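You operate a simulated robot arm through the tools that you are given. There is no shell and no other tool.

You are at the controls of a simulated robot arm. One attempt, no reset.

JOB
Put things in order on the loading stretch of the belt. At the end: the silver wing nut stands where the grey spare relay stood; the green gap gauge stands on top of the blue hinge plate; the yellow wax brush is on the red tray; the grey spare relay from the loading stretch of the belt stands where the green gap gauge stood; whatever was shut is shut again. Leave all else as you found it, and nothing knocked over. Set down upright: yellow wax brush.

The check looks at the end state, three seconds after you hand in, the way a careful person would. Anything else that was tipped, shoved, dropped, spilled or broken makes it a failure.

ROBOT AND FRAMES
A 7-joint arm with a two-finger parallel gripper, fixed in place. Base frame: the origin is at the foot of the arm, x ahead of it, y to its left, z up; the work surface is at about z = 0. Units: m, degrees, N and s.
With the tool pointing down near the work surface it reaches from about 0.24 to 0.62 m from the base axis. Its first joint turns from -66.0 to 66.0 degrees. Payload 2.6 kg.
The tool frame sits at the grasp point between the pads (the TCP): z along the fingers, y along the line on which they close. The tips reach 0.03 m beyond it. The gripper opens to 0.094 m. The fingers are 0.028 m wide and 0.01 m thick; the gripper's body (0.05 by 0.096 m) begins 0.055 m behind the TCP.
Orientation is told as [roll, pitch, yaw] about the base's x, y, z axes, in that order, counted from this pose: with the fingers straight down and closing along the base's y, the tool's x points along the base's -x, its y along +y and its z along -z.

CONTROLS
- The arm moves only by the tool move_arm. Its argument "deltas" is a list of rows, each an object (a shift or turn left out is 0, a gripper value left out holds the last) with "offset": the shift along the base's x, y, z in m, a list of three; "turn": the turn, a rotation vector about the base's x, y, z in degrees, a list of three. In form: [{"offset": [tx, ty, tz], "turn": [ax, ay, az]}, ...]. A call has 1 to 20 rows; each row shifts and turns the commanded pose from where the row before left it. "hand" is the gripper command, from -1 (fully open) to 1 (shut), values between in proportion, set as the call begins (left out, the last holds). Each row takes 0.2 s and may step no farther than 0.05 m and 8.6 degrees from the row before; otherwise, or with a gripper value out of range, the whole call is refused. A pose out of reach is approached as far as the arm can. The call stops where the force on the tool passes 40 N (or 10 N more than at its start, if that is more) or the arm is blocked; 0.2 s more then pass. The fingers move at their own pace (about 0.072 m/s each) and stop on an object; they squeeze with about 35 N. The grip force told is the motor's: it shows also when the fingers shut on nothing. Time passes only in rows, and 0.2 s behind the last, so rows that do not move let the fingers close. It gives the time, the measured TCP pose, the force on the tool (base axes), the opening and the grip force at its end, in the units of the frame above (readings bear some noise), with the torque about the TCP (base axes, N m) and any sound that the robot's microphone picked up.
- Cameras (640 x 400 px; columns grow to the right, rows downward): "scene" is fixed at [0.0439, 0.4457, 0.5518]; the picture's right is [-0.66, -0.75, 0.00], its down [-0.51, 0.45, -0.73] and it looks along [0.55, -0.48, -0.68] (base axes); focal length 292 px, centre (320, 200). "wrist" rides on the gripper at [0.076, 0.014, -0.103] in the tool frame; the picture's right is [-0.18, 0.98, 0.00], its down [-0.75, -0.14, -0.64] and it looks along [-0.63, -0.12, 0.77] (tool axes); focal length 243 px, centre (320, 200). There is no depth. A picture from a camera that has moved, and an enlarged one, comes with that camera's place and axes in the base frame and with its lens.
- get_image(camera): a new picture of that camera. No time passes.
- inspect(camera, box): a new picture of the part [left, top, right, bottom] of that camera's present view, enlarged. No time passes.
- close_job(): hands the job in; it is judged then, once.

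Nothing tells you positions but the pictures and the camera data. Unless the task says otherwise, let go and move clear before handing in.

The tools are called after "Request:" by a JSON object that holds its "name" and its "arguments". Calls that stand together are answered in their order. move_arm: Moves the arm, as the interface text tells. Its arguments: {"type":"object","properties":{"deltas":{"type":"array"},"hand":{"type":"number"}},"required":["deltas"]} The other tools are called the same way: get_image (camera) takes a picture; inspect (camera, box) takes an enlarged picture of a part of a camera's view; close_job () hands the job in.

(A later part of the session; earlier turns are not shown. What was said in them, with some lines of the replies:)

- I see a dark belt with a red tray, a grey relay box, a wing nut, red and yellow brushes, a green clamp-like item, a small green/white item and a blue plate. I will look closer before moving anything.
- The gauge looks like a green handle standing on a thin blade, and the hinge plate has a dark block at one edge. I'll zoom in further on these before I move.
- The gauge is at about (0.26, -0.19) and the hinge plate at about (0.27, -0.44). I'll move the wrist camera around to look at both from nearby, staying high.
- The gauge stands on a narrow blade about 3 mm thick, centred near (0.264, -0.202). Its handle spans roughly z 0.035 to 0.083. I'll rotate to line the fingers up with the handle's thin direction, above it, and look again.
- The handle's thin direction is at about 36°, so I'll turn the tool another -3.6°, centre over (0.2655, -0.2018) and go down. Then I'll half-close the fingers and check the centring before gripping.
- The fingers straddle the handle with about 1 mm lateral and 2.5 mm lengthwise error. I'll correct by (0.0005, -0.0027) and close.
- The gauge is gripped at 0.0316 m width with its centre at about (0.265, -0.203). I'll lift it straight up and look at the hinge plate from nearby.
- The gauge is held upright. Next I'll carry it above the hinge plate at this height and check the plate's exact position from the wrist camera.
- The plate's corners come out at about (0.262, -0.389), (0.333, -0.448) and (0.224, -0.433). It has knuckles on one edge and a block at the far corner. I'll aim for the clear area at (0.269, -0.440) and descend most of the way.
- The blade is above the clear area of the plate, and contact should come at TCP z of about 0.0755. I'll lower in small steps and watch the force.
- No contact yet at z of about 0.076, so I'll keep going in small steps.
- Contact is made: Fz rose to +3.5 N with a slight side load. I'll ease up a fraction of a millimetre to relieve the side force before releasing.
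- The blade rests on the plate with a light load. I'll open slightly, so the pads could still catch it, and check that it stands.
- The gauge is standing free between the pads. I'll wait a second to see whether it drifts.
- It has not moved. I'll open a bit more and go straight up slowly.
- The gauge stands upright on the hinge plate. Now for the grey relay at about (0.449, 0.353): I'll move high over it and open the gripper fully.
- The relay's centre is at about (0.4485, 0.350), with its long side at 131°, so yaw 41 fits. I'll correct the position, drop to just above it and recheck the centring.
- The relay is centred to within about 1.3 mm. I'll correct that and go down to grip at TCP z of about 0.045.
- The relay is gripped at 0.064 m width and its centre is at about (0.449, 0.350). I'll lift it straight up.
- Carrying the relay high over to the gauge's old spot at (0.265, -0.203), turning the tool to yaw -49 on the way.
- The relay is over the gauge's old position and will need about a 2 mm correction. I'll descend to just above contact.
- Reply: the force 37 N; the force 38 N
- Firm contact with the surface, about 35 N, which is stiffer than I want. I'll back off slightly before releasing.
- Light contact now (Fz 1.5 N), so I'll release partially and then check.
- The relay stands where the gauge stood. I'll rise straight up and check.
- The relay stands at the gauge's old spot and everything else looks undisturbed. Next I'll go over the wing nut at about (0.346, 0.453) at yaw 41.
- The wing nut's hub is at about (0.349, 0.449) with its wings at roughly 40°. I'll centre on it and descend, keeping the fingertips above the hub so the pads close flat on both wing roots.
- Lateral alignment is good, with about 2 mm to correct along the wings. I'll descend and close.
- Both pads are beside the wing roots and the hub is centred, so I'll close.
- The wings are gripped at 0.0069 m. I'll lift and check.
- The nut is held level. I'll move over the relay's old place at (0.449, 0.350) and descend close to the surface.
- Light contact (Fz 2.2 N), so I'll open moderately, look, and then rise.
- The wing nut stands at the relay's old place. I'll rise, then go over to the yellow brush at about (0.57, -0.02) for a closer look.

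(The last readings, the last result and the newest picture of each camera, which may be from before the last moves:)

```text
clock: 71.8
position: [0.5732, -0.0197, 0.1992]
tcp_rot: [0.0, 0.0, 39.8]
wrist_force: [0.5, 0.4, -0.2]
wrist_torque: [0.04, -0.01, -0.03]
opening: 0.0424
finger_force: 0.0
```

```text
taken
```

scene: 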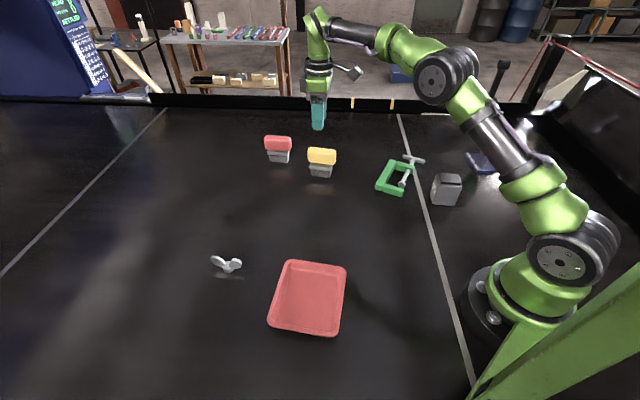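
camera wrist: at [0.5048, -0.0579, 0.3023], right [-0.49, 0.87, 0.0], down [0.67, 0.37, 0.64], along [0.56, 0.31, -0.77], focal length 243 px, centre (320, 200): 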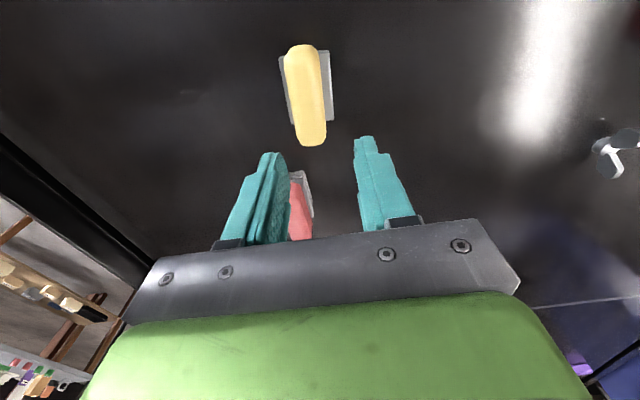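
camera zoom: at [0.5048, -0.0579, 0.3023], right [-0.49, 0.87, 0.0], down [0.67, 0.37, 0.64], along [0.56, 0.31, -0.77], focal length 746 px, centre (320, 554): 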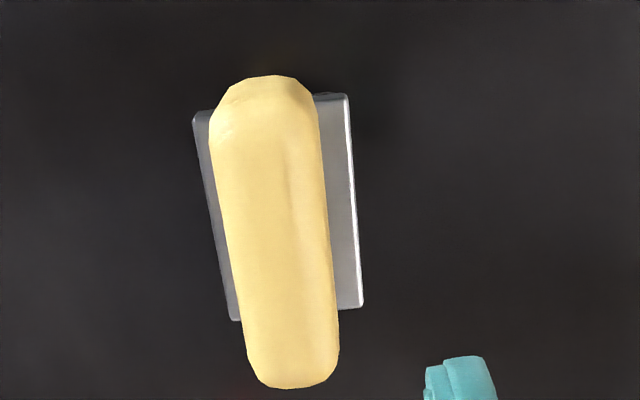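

The yellow brush's centre comes out at about (0.579, -0.031), with its handle at about 35°. I'll zoom the scene camera in to judge its heights.

Request:
{"name": "inspect", "arguments": {"camera": "scene", "box": [295, 140, 350, 185]}}

Request:
{"name": "inspect", "arguments": {"camera": "scene", "box": [255, 250, 365, 345]}}

Request:
{"name": "inspect", "arguments": {"camera": "scene", "box": [200, 245, 255, 280]}}

```text
8.89 times, centred on (322, 162) of scene
camera zoom: at [0.044, 0.4457, 0.5518], right [-0.66, -0.75, 0.0], down [-0.51, 0.45, -0.73], along [0.55, -0.48, -0.68], focal length 2599 px, centre (298, 533)
```

zoom: 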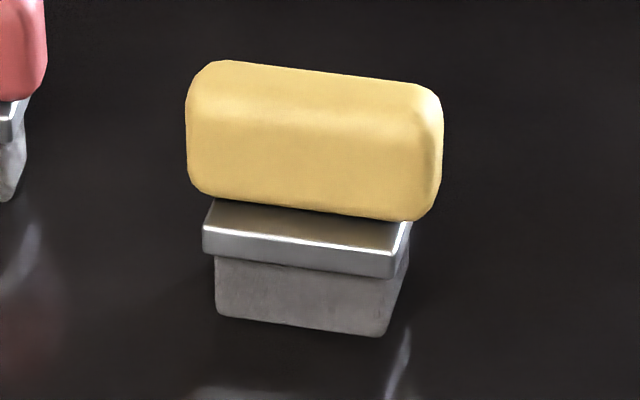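

```text
4.21 times, centred on (310, 298) of scene
camera zoom: at [0.044, 0.4457, 0.5518], right [-0.66, -0.75, 0.0], down [-0.51, 0.45, -0.73], along [0.55, -0.48, -0.68], focal length 1231 px, centre (362, -210)
```

zoom: 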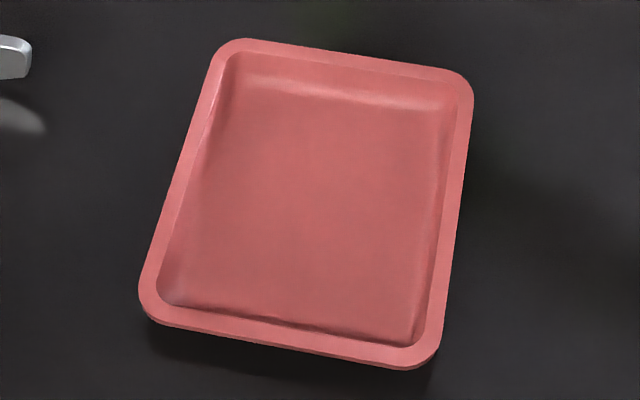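

```text
11.43 times, centred on (228, 262) of scene
camera zoom: at [0.044, 0.4457, 0.5518], right [-0.66, -0.75, 0.0], down [-0.51, 0.45, -0.73], along [0.55, -0.48, -0.68], focal length 3341 px, centre (1377, -514)
```

zoom: 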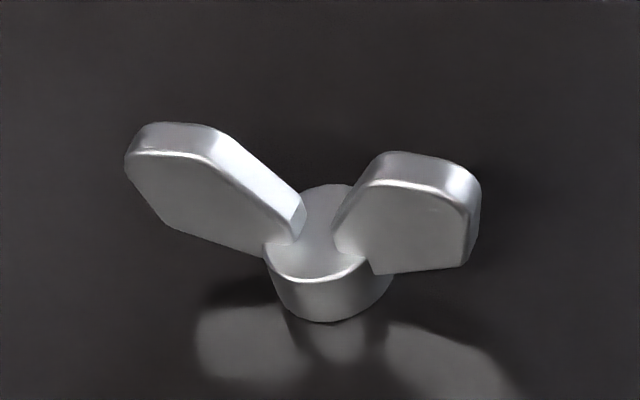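

The brush is about 0.09 m tall, with its handle above a ferrule whose top is near z 0.04. I'll centre at (0.574, -0.033), yaw 35, open up, and descend to just above to recheck.

Request:
{"name": "move_arm", "arguments": {"deltas": [{"offset": [0.002, -0.0127, 0], "turn": [0, 0, -5]}, {"offset": [0, 0, -0.03]}, {"offset": [0, 0, -0.03]}, {"offset": [0, 0, 0]}, {"offset": [0, 0, 0]}], "hand": -0.7}}

Request:
{"name": "get_image", "arguments": {"camera": "wrist"}}

Request:
{"name": "inspect", "arguments": {"camera": "wrist", "box": [220, 60, 420, 190]}}

Request:
{"name": "inspect", "arguments": {"camera": "scene", "box": [250, 100, 370, 190]}}

```text
clock: 73.0
position: [0.5723, -0.0313, 0.1371]
tcp_rot: [0.0, -0.1, 34.8]
wrist_force: [0.0, -0.7, -0.4]
wrist_torque: [-0.04, -0.01, -0.02]
opening: 0.0802
finger_force: 0.0
```

```text
taken
camera wrist: at [0.5005, -0.0632, 0.2399], right [-0.41, 0.91, 0.0], down [0.7, 0.31, 0.64], along [0.59, 0.26, -0.77], focal length 243 px, centre (320, 200)
```

wrist: 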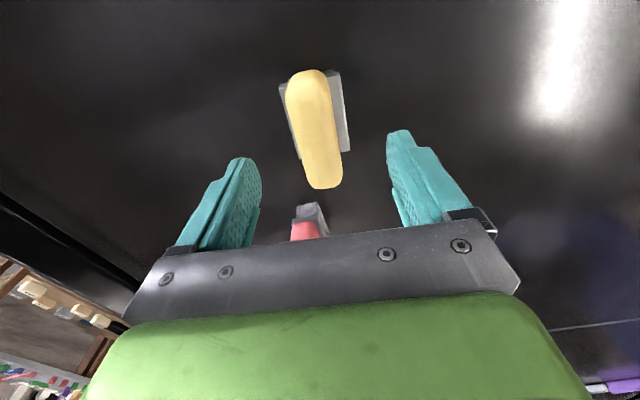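

```text
3.08 times, centred on (320, 125) of wrist
camera zoom: at [0.5005, -0.0632, 0.2399], right [-0.41, 0.91, 0.0], down [0.7, 0.31, 0.64], along [0.59, 0.26, -0.77], focal length 746 px, centre (320, 431)
```

zoom: 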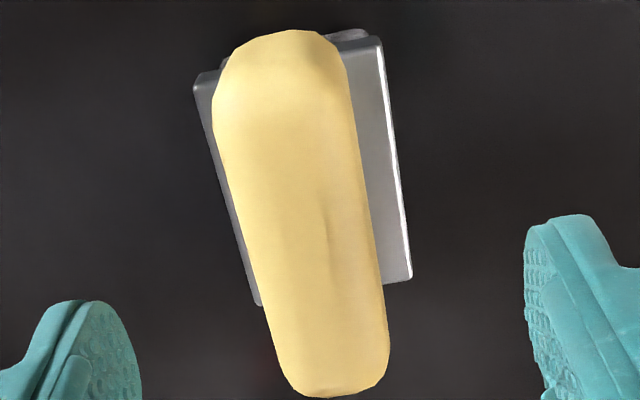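

```text
4.44 times, centred on (310, 145) of scene
camera zoom: at [0.0439, 0.4457, 0.5518], right [-0.66, -0.75, 0.0], down [-0.51, 0.45, -0.73], along [0.55, -0.48, -0.68], focal length 1299 px, centre (364, 444)
```

zoom: 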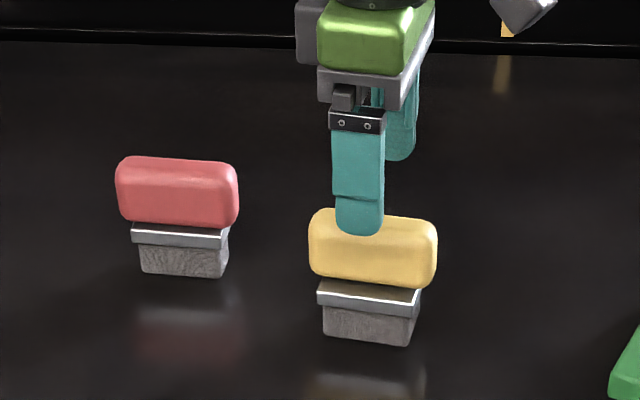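

Aligned to within a few millimetres. I'll correct by (0.004, -0.0014), descend to TCP z 0.078, and close on the handle.

Request:
{"name": "move_arm", "arguments": {"deltas": [{"offset": [0.004, -0.0014, 0]}, {"offset": [0, 0, -0.015]}, {"offset": [0, 0, -0.015]}, {"offset": [0, 0, -0.015]}, {"offset": [0, 0, -0.013]}, {"offset": [0, 0, 0]}, {"offset": [0, 0, 0]}]}}

Request:
{"name": "move_arm", "arguments": {"deltas": [{"offset": [0, 0, 0]}, {"offset": [0, 0, 0]}, {"offset": [0, 0, 0]}], "hand": 0.05}}

Request:
{"name": "get_image", "arguments": {"camera": "wrist"}}

Request:
{"name": "inspect", "arguments": {"camera": "scene", "box": [270, 120, 360, 190]}}

```text
clock: 74.6
position: [0.5769, -0.0335, 0.0807]
tcp_rot: [0.0, 0.0, 34.8]
wrist_force: [0.4, -0.5, 0.4]
wrist_torque: [-0.01, 0.01, 0.02]
opening: 0.0799
finger_force: 0.1
```

```text
clock: 75.4
position: [0.5766, -0.0338, 0.0794]
tcp_rot: [0.0, 0.0, 34.7]
wrist_force: [0.5, 0.7, 0.2]
wrist_torque: [0.0, -0.04, -0.01]
opening: 0.0445
finger_force: 0.0
```

```text
taken
camera wrist: at [0.5054, -0.0654, 0.183], right [-0.41, 0.91, 0.0], down [0.7, 0.31, 0.64], along [0.59, 0.26, -0.77], focal length 243 px, centre (320, 200)
```

wrist: 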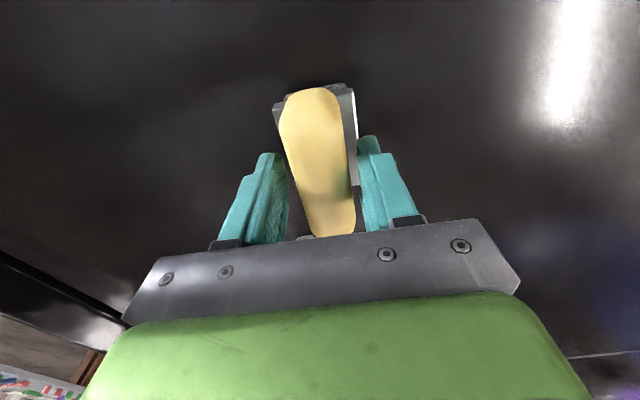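

```text
5.71 times, centred on (315, 155) of scene
camera zoom: at [0.0439, 0.4457, 0.5518], right [-0.66, -0.75, 0.0], down [-0.51, 0.45, -0.73], along [0.55, -0.48, -0.68], focal length 1671 px, centre (349, 457)
```

zoom: 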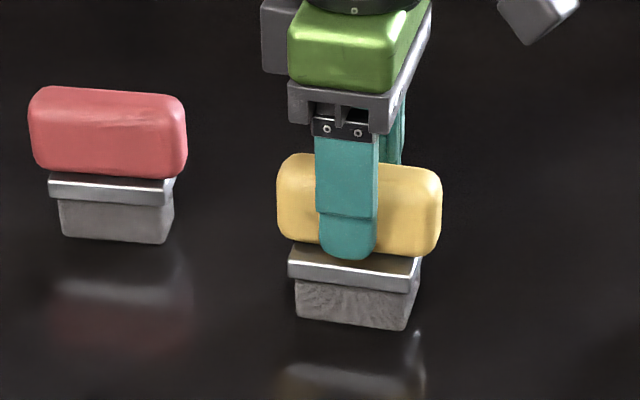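

The handle is centred between the pads, so I'll close.

Request:
{"name": "move_arm", "arguments": {"deltas": [{"offset": [0, 0, 0]}, {"offset": [0, 0, 0]}, {"offset": [0, 0, 0]}], "hand": 1}}

Request:
{"name": "get_image", "arguments": {"camera": "wrist"}}

Request:
{"name": "inspect", "arguments": {"camera": "scene", "box": [270, 120, 360, 190]}}

```text
clock: 76.2
position: [0.5769, -0.0321, 0.0801]
tcp_rot: [0.0, -0.1, 34.9]
wrist_force: [0.1, 0.4, 0.4]
wrist_torque: [-0.01, 0.02, 0.02]
opening: 0.0338
finger_force: 34.7
```

```text
taken
camera wrist: at [0.5054, -0.0653, 0.183], right [-0.41, 0.91, 0.0], down [0.7, 0.31, 0.64], along [0.59, 0.26, -0.77], focal length 243 px, centre (320, 200)
```

wrist: 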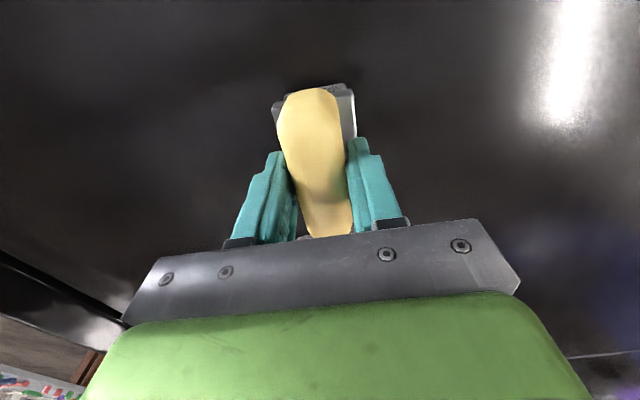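

```text
5.71 times, centred on (315, 155) of scene
camera zoom: at [0.0439, 0.4457, 0.5518], right [-0.66, -0.75, 0.0], down [-0.51, 0.45, -0.73], along [0.55, -0.48, -0.68], focal length 1671 px, centre (349, 457)
```

zoom: 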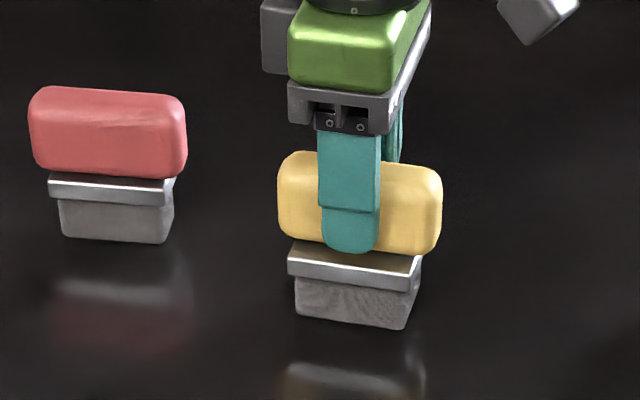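

The brush is gripped at 0.0338 m. I'll lift it and carry it high over the tray centre at about (0.282, 0.262).

Request:
{"name": "move_arm", "arguments": {"deltas": [{"offset": [0, 0, 0.005]}, {"offset": [0, 0, 0.015]}, {"offset": [0, 0, 0.03]}, {"offset": [0, 0, 0.03]}, {"offset": [0, 0, 0.03]}, {"offset": [0, 0, 0.03]}, {"offset": [0, 0, 0]}]}}

Request:
{"name": "move_arm", "arguments": {"deltas": [{"offset": [-0.0293, 0.0295, 0], "turn": [0, 0, 0.4]}, {"offset": [-0.0293, 0.0295, 0], "turn": [0, 0, 0.4]}, {"offset": [-0.0293, 0.0295, 0], "turn": [0, 0, 0.4]}, {"offset": [-0.0293, 0.0295, 0], "turn": [0, 0, 0.4]}, {"offset": [-0.0293, 0.0295, 0], "turn": [0, 0, 0.4]}, {"offset": [-0.0293, 0.0295, 0], "turn": [0, 0, 0.4]}, {"offset": [-0.0293, 0.0295, 0], "turn": [0, 0, 0.4]}, {"offset": [-0.0293, 0.0295, 0], "turn": [0, 0, 0.4]}, {"offset": [-0.0293, 0.0295, 0], "turn": [0, 0, 0.4]}, {"offset": [-0.0293, 0.0295, 0], "turn": [0, 0, 0.4]}, {"offset": [0, 0, 0]}, {"offset": [0, 0, 0]}]}}

Request:
{"name": "get_image", "arguments": {"camera": "wrist"}}

Request:
{"name": "get_image", "arguments": {"camera": "scene"}}

```text
clock: 77.8
position: [0.577, -0.034, 0.2198]
tcp_rot: [0.0, 0.1, 34.9]
wrist_force: [-0.1, 0.1, -1.4]
wrist_torque: [-0.01, -0.01, -0.04]
opening: 0.0336
finger_force: 35.1
```

```text
clock: 80.4
position: [0.2839, 0.2606, 0.2187]
tcp_rot: [0.1, 0.0, 38.8]
wrist_force: [0.9, 0.0, -0.6]
wrist_torque: [0.01, -0.03, -0.03]
opening: 0.0338
finger_force: 34.8
```

```text
taken
camera wrist: at [0.2147, 0.2239, 0.3212], right [-0.47, 0.88, 0.0], down [0.68, 0.36, 0.64], along [0.57, 0.3, -0.77], focal length 243 px, centre (320, 200)
```

wrist: 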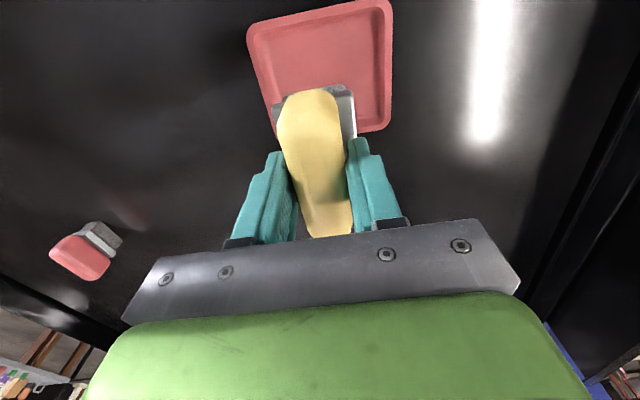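

```text
taken
```

scene: 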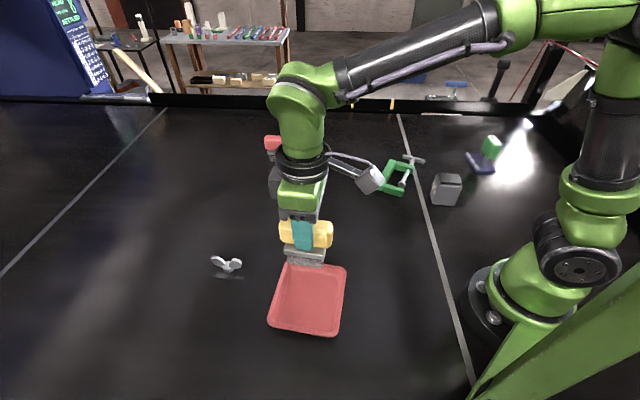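

Request:
{"name": "inspect", "arguments": {"camera": "wrist", "box": [220, 0, 420, 140]}}

Request:
{"name": "inspect", "arguments": {"camera": "scene", "box": [255, 200, 365, 345]}}

```text
2.86 times, centred on (320, 70) of wrist
camera zoom: at [0.2147, 0.2239, 0.3212], right [-0.47, 0.88, 0.0], down [0.68, 0.36, 0.64], along [0.57, 0.3, -0.77], focal length 693 px, centre (320, 571)
```

zoom: 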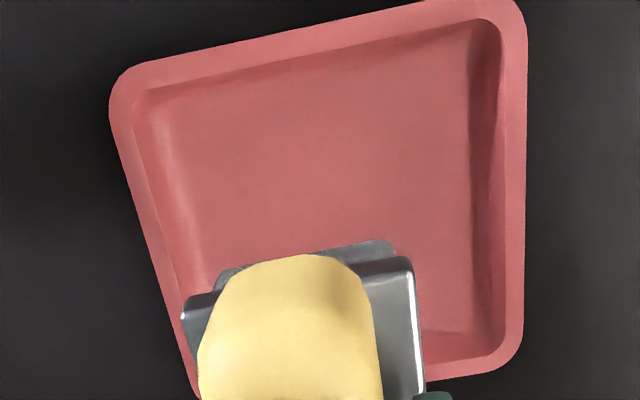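

```text
2.76 times, centred on (310, 272) of scene
camera zoom: at [0.0439, 0.4457, 0.5518], right [-0.66, -0.75, 0.0], down [-0.51, 0.45, -0.73], along [0.55, -0.48, -0.68], focal length 806 px, centre (348, 0)
```

zoom: 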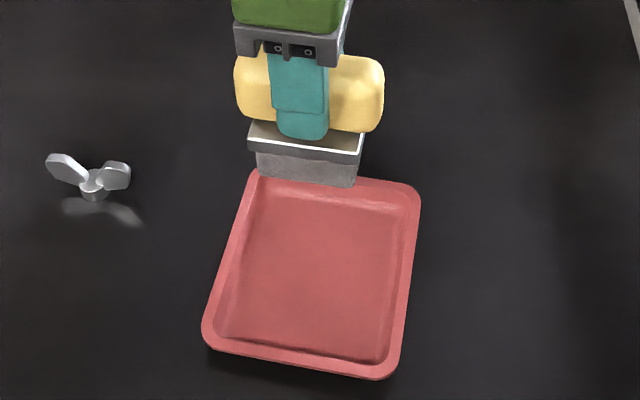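

The tray centre resolves to about (0.279, 0.267) from both cameras. I'll shift there and lower the brush to just above the tray floor.

Request:
{"name": "move_arm", "arguments": {"deltas": [{"offset": [-0.0034, 0.0066, 0], "turn": [0, 0, -1]}, {"offset": [0, 0, -0.03]}, {"offset": [0, 0, -0.03]}, {"offset": [0, 0, -0.03]}, {"offset": [0, 0, -0.02]}, {"offset": [0, 0, -0.014]}, {"offset": [0, 0, 0]}, {"offset": [0, 0, 0]}]}}

Request:
{"name": "get_image", "arguments": {"camera": "wrist"}}

Request:
{"name": "inspect", "arguments": {"camera": "scene", "box": [240, 190, 380, 345]}}

```text
clock: 82.2
position: [0.2805, 0.2678, 0.0957]
tcp_rot: [0.1, 0.0, 37.8]
wrist_force: [0.4, -0.3, -1.4]
wrist_torque: [-0.01, 0.02, -0.01]
opening: 0.0337
finger_force: 35.1
```

```text
taken
camera wrist: at [0.2108, 0.2319, 0.198], right [-0.46, 0.89, 0.0], down [0.68, 0.35, 0.64], along [0.57, 0.29, -0.77], focal length 243 px, centre (320, 200)
```

wrist: 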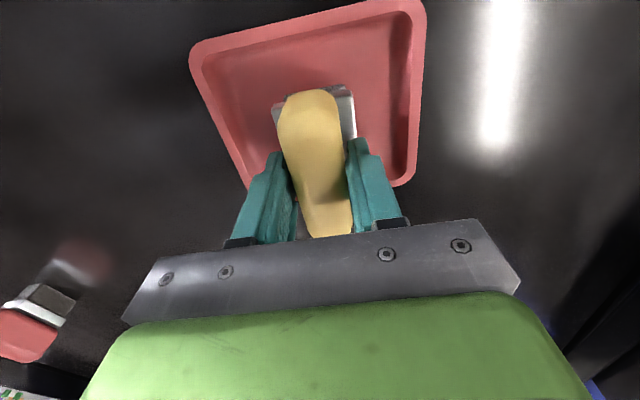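

```text
2.58 times, centred on (310, 268) of scene
camera zoom: at [0.044, 0.4457, 0.5518], right [-0.66, -0.75, 0.0], down [-0.51, 0.45, -0.73], along [0.55, -0.48, -0.68], focal length 754 px, centre (346, 26)
```

zoom: 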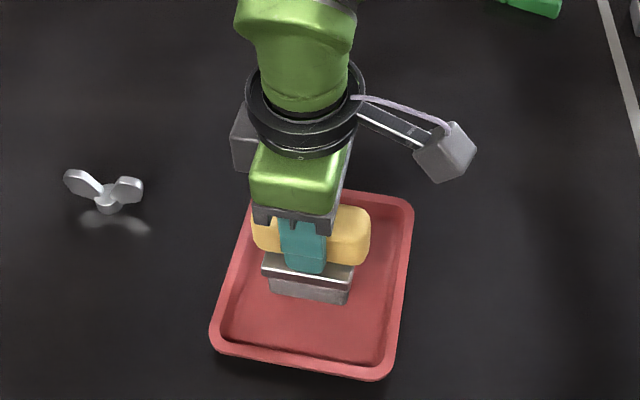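

The brush is centred over the tray, and I'll lower it gently.

Request:
{"name": "move_arm", "arguments": {"deltas": [{"offset": [0, 0, -0.003]}, {"offset": [0, 0, -0.003]}, {"offset": [0, 0, -0.002]}, {"offset": [0, 0, 0]}, {"offset": [0, 0, 0]}]}}

Request:
{"name": "move_arm", "arguments": {"deltas": [{"offset": [0, 0, -0.001]}, {"offset": [0, 0, 0]}, {"offset": [0, 0, 0]}]}}

```text
clock: 83.4
position: [0.2799, 0.2675, 0.087]
tcp_rot: [0.0, 0.0, 37.8]
wrist_force: [-0.9, -0.4, 0.2]
wrist_torque: [0.02, -0.01, 0.02]
opening: 0.0339
finger_force: 34.9
```

```text
clock: 84.2
position: [0.279, 0.268, 0.0859]
tcp_rot: [0.0, 0.0, 37.8]
wrist_force: [0.5, 0.7, -0.7]
wrist_torque: [0.02, -0.03, 0.0]
opening: 0.034
finger_force: 35.0
```

Request:
{"name": "move_arm", "arguments": {"deltas": [{"offset": [0, 0, -0.0008]}, {"offset": [0, 0, 0]}, {"offset": [0, 0, 0]}]}}

Request:
{"name": "inspect", "arguments": {"camera": "scene", "box": [280, 250, 350, 320]}}

```text
clock: 85.0
position: [0.2796, 0.2672, 0.0846]
tcp_rot: [0.0, 0.0, 37.8]
wrist_force: [-0.1, 0.2, -1.1]
wrist_torque: [-0.01, -0.04, 0.0]
opening: 0.0339
finger_force: 34.9
```

```text
5.71 times, centred on (315, 285) of scene
camera zoom: at [0.0439, 0.4457, 0.5518], right [-0.66, -0.75, 0.0], down [-0.51, 0.45, -0.73], along [0.55, -0.48, -0.68], focal length 1671 px, centre (349, -286)
```

zoom: 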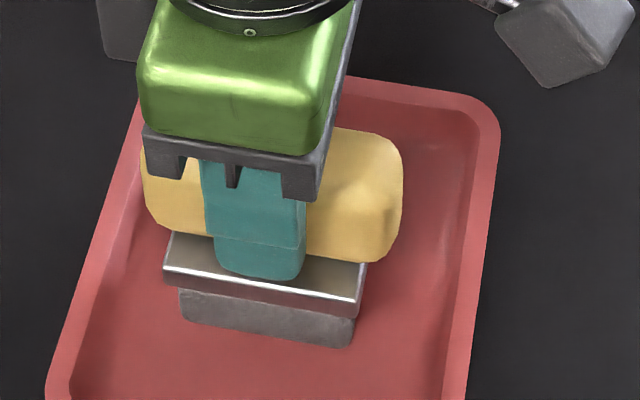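

Request:
{"name": "move_arm", "arguments": {"deltas": [{"offset": [0, 0, -0.0008]}, {"offset": [0, 0, 0]}, {"offset": [0, 0, 0]}]}}

```text
clock: 85.8
position: [0.2786, 0.2668, 0.0844]
tcp_rot: [0.0, 0.0, 37.8]
wrist_force: [0.5, 0.2, -0.7]
wrist_torque: [-0.02, 0.0, 0.0]
opening: 0.0338
finger_force: 34.9
```

Request:
{"name": "move_arm", "arguments": {"deltas": [{"offset": [0, 0, -0.0008]}, {"offset": [0, 0, 0]}, {"offset": [0, 0, 0]}]}}

```text
clock: 86.6
position: [0.2796, 0.2682, 0.0841]
tcp_rot: [0.0, 0.0, 37.8]
wrist_force: [0.2, 0.0, -0.5]
wrist_torque: [-0.04, 0.0, -0.02]
opening: 0.0336
finger_force: 35.0
```

Request:
{"name": "move_arm", "arguments": {"deltas": [{"offset": [0, 0, -0.0007]}, {"offset": [0, 0, 0]}, {"offset": [0, 0, 0]}]}}

```text
clock: 87.4
position: [0.2797, 0.2688, 0.0846]
tcp_rot: [0.0, 0.0, 37.8]
wrist_force: [-0.1, 0.9, -0.1]
wrist_torque: [-0.02, -0.03, 0.02]
opening: 0.0339
finger_force: 35.2
```

Request:
{"name": "move_arm", "arguments": {"deltas": [{"offset": [0, 0, -0.0006]}, {"offset": [0, 0, 0]}, {"offset": [0, 0, 0]}]}}

```text
clock: 88.2
position: [0.2794, 0.2689, 0.0843]
tcp_rot: [0.0, 0.0, 37.8]
wrist_force: [-4.1, -2.0, 15.8]
wrist_torque: [-0.29, 0.15, -0.05]
opening: 0.0338
finger_force: 34.6
```

Contact with the tray floor at 15.8 N. I'll back off about half a millimetre.

Request:
{"name": "move_arm", "arguments": {"deltas": [{"offset": [0, 0, 0.0004]}, {"offset": [0, 0, 0]}, {"offset": [0, 0, 0]}]}}

```text
clock: 89.0
position: [0.2802, 0.269, 0.0844]
tcp_rot: [-0.1, -0.1, 37.8]
wrist_force: [-2.9, 1.5, 17.5]
wrist_torque: [0.0, 0.07, 0.0]
opening: 0.0337
finger_force: 35.6
```

Request:
{"name": "move_arm", "arguments": {"deltas": [{"offset": [0, 0, 0.0005]}, {"offset": [0, 0, 0]}, {"offset": [0, 0, 0]}]}}

```text
clock: 89.8
position: [0.28, 0.267, 0.084]
tcp_rot: [0.0, 0.0, 37.8]
wrist_force: [-0.1, 2.8, 8.8]
wrist_torque: [0.2, -0.22, 0.03]
opening: 0.0337
finger_force: 35.5
```

Request:
{"name": "move_arm", "arguments": {"deltas": [{"offset": [0, 0, 0.0003]}, {"offset": [0, 0, 0]}, {"offset": [0, 0, 0]}, {"offset": [0, 0, 0]}]}}

```text
clock: 90.8
position: [0.2792, 0.2677, 0.0831]
tcp_rot: [0.0, -0.1, 37.7]
wrist_force: [1.7, 1.4, 4.9]
wrist_torque: [0.08, -0.18, 0.03]
opening: 0.0337
finger_force: 35.5
```

Light contact now, about 5 N. I'll release the handle and check that the brush stands upright.

Request:
{"name": "move_arm", "arguments": {"deltas": [{"offset": [0, 0, 0]}, {"offset": [0, 0, 0]}, {"offset": [0, 0, 0]}], "hand": -0.2}}

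Request:
{"name": "get_image", "arguments": {"camera": "wrist"}}

Request:
{"name": "inspect", "arguments": {"camera": "scene", "box": [250, 230, 370, 345]}}

```text
clock: 91.6
position: [0.2799, 0.2681, 0.0834]
tcp_rot: [0.0, 0.1, 37.8]
wrist_force: [0.5, 0.0, -0.4]
wrist_torque: [-0.05, -0.01, 0.04]
opening: 0.0566
finger_force: 0.1
```

```text
taken
camera wrist: at [0.2106, 0.2323, 0.1864], right [-0.46, 0.89, 0.0], down [0.68, 0.35, 0.64], along [0.57, 0.29, -0.77], focal length 243 px, centre (320, 200)
```

wrist: 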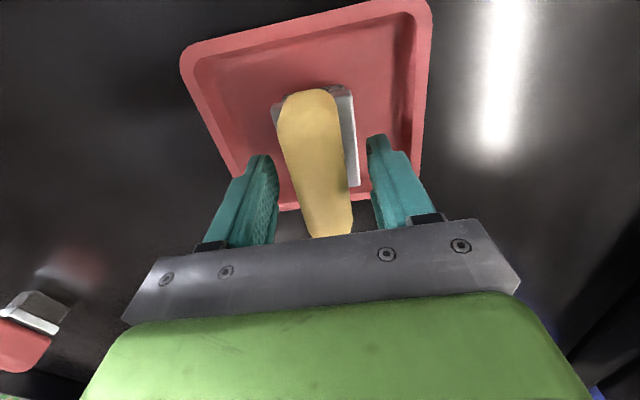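

```text
3.48 times, centred on (310, 288) of scene
camera zoom: at [0.0439, 0.4457, 0.5518], right [-0.66, -0.75, 0.0], down [-0.51, 0.45, -0.73], along [0.55, -0.48, -0.68], focal length 1017 px, centre (355, -104)
```

zoom: 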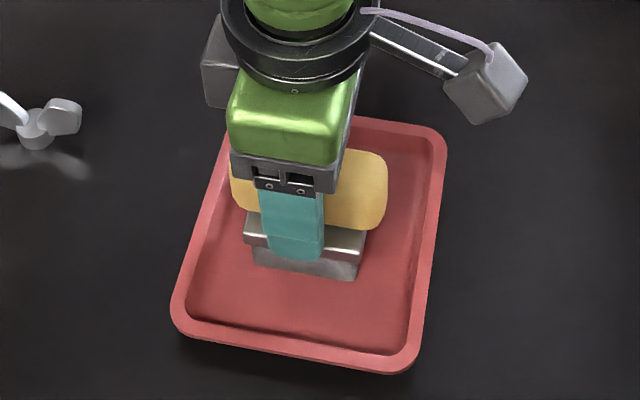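

The brush stands in the tray. I'll rise straight up, move clear and inspect everything.

Request:
{"name": "move_arm", "arguments": {"deltas": [{"offset": [0, 0, 0.005]}, {"offset": [0, 0, 0.01]}, {"offset": [0, 0, 0.02]}, {"offset": [0, 0, 0.03]}, {"offset": [0, 0, 0.04]}, {"offset": [0, 0, 0.04]}, {"offset": [0, 0, 0.04]}, {"offset": [0.03, -0.03, 0.02]}, {"offset": [0.03, -0.04, 0]}, {"offset": [0.03, -0.04, 0]}, {"offset": [0, -0.045, 0]}, {"offset": [0, 0, 0]}, {"offset": [0, 0, 0]}]}}

Request:
{"name": "get_image", "arguments": {"camera": "scene"}}

Request:
{"name": "inspect", "arguments": {"camera": "scene", "box": [180, 230, 360, 345]}}

Request:
{"name": "inspect", "arguments": {"camera": "scene", "box": [370, 110, 530, 215]}}

Request:
{"name": "get_image", "arguments": {"camera": "wrist"}}

```text
clock: 94.4
position: [0.3695, 0.1127, 0.2901]
tcp_rot: [0.0, -0.1, 37.8]
wrist_force: [0.8, 0.5, -0.1]
wrist_torque: [-0.01, 0.01, 0.01]
opening: 0.0563
finger_force: 0.0
```

```text
taken
```

scene: 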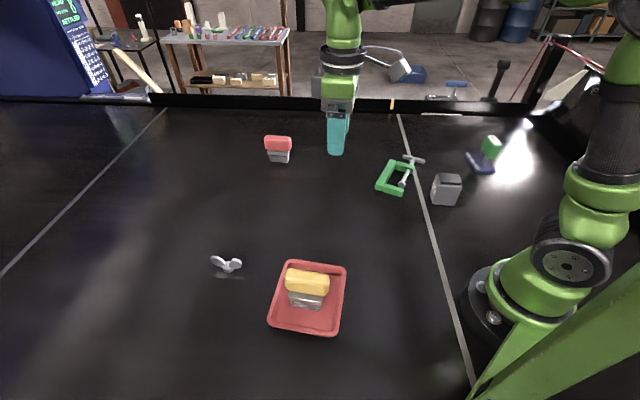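

```text
3.48 times, centred on (270, 288) of scene
camera zoom: at [0.044, 0.4457, 0.5518], right [-0.66, -0.75, 0.0], down [-0.51, 0.45, -0.73], along [0.55, -0.48, -0.68], focal length 1017 px, centre (494, -104)
```

zoom: 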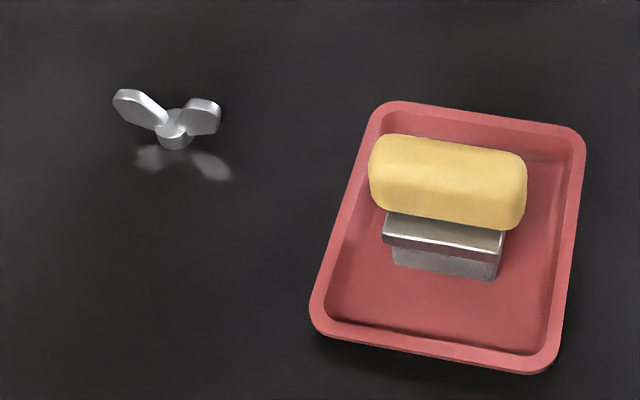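

```text
3.81 times, centred on (450, 162) of scene
camera zoom: at [0.044, 0.4457, 0.5518], right [-0.66, -0.75, 0.0], down [-0.51, 0.45, -0.73], along [0.55, -0.48, -0.68], focal length 1114 px, centre (-175, 343)
```

zoom: 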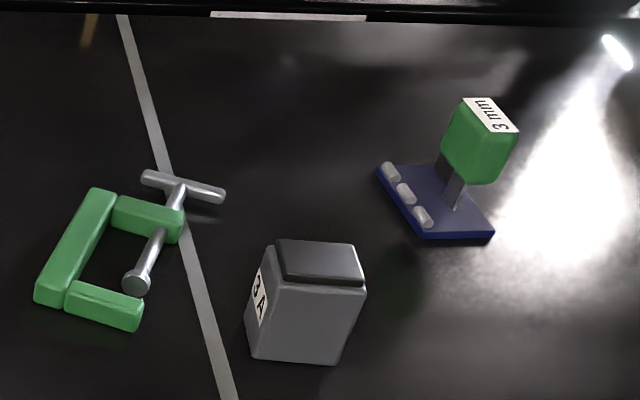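

```text
taken
camera wrist: at [0.3005, 0.0765, 0.3924], right [-0.46, 0.89, 0.0], down [0.68, 0.35, 0.64], along [0.57, 0.29, -0.77], focal length 243 px, centre (320, 200)
```

wrist: 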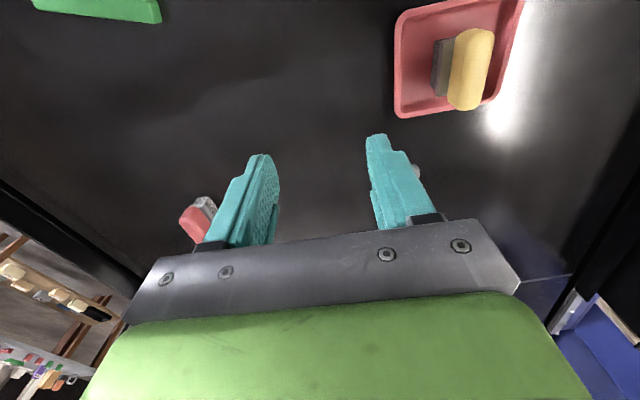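

Everything checks out in the pictures:
- The gauge stands on the hinge plate.
- The relay stands where the gauge was.
- The wing nut stands where the relay was.
- The yellow brush is upright in the red tray.

The clamp, red brush, tray and plate have not moved, nothing was ever opened, and the arm is clear and empty, so I'm handing in.

Request:
{"name": "close_job", "arguments": {}}

```text
The job is handed in.
```

I put all four items where you asked and handed the job in. The check's verdict hasn't come back. The last pictures before handing in showed:

- **Green gap gauge:** stands upright on the blue hinge plate, in the clear area between the knuckles and the dark block. It balances on a blade about 3 mm thick, but it did not move in the roughly 70 seconds after I let go.
- **Grey spare relay:** stands where the gauge was, at about (0.265, -0.202). It is turned 90° from its original orientation.
- **Silver wing nut:** stands where the relay was, at about (0.449, 0.350).
- **Yellow wax brush:** upright near the middle of the red tray.

I saw nothing shut on the loading stretch and opened nothing, so there was nothing to close again. The clamp, red brush, tray and hinge plate look unmoved. The gripper is empty and the arm is clear.

The relay met the belt harder than I intended, at about 35 N. I backed off before releasing it, and it looks undamaged and square.
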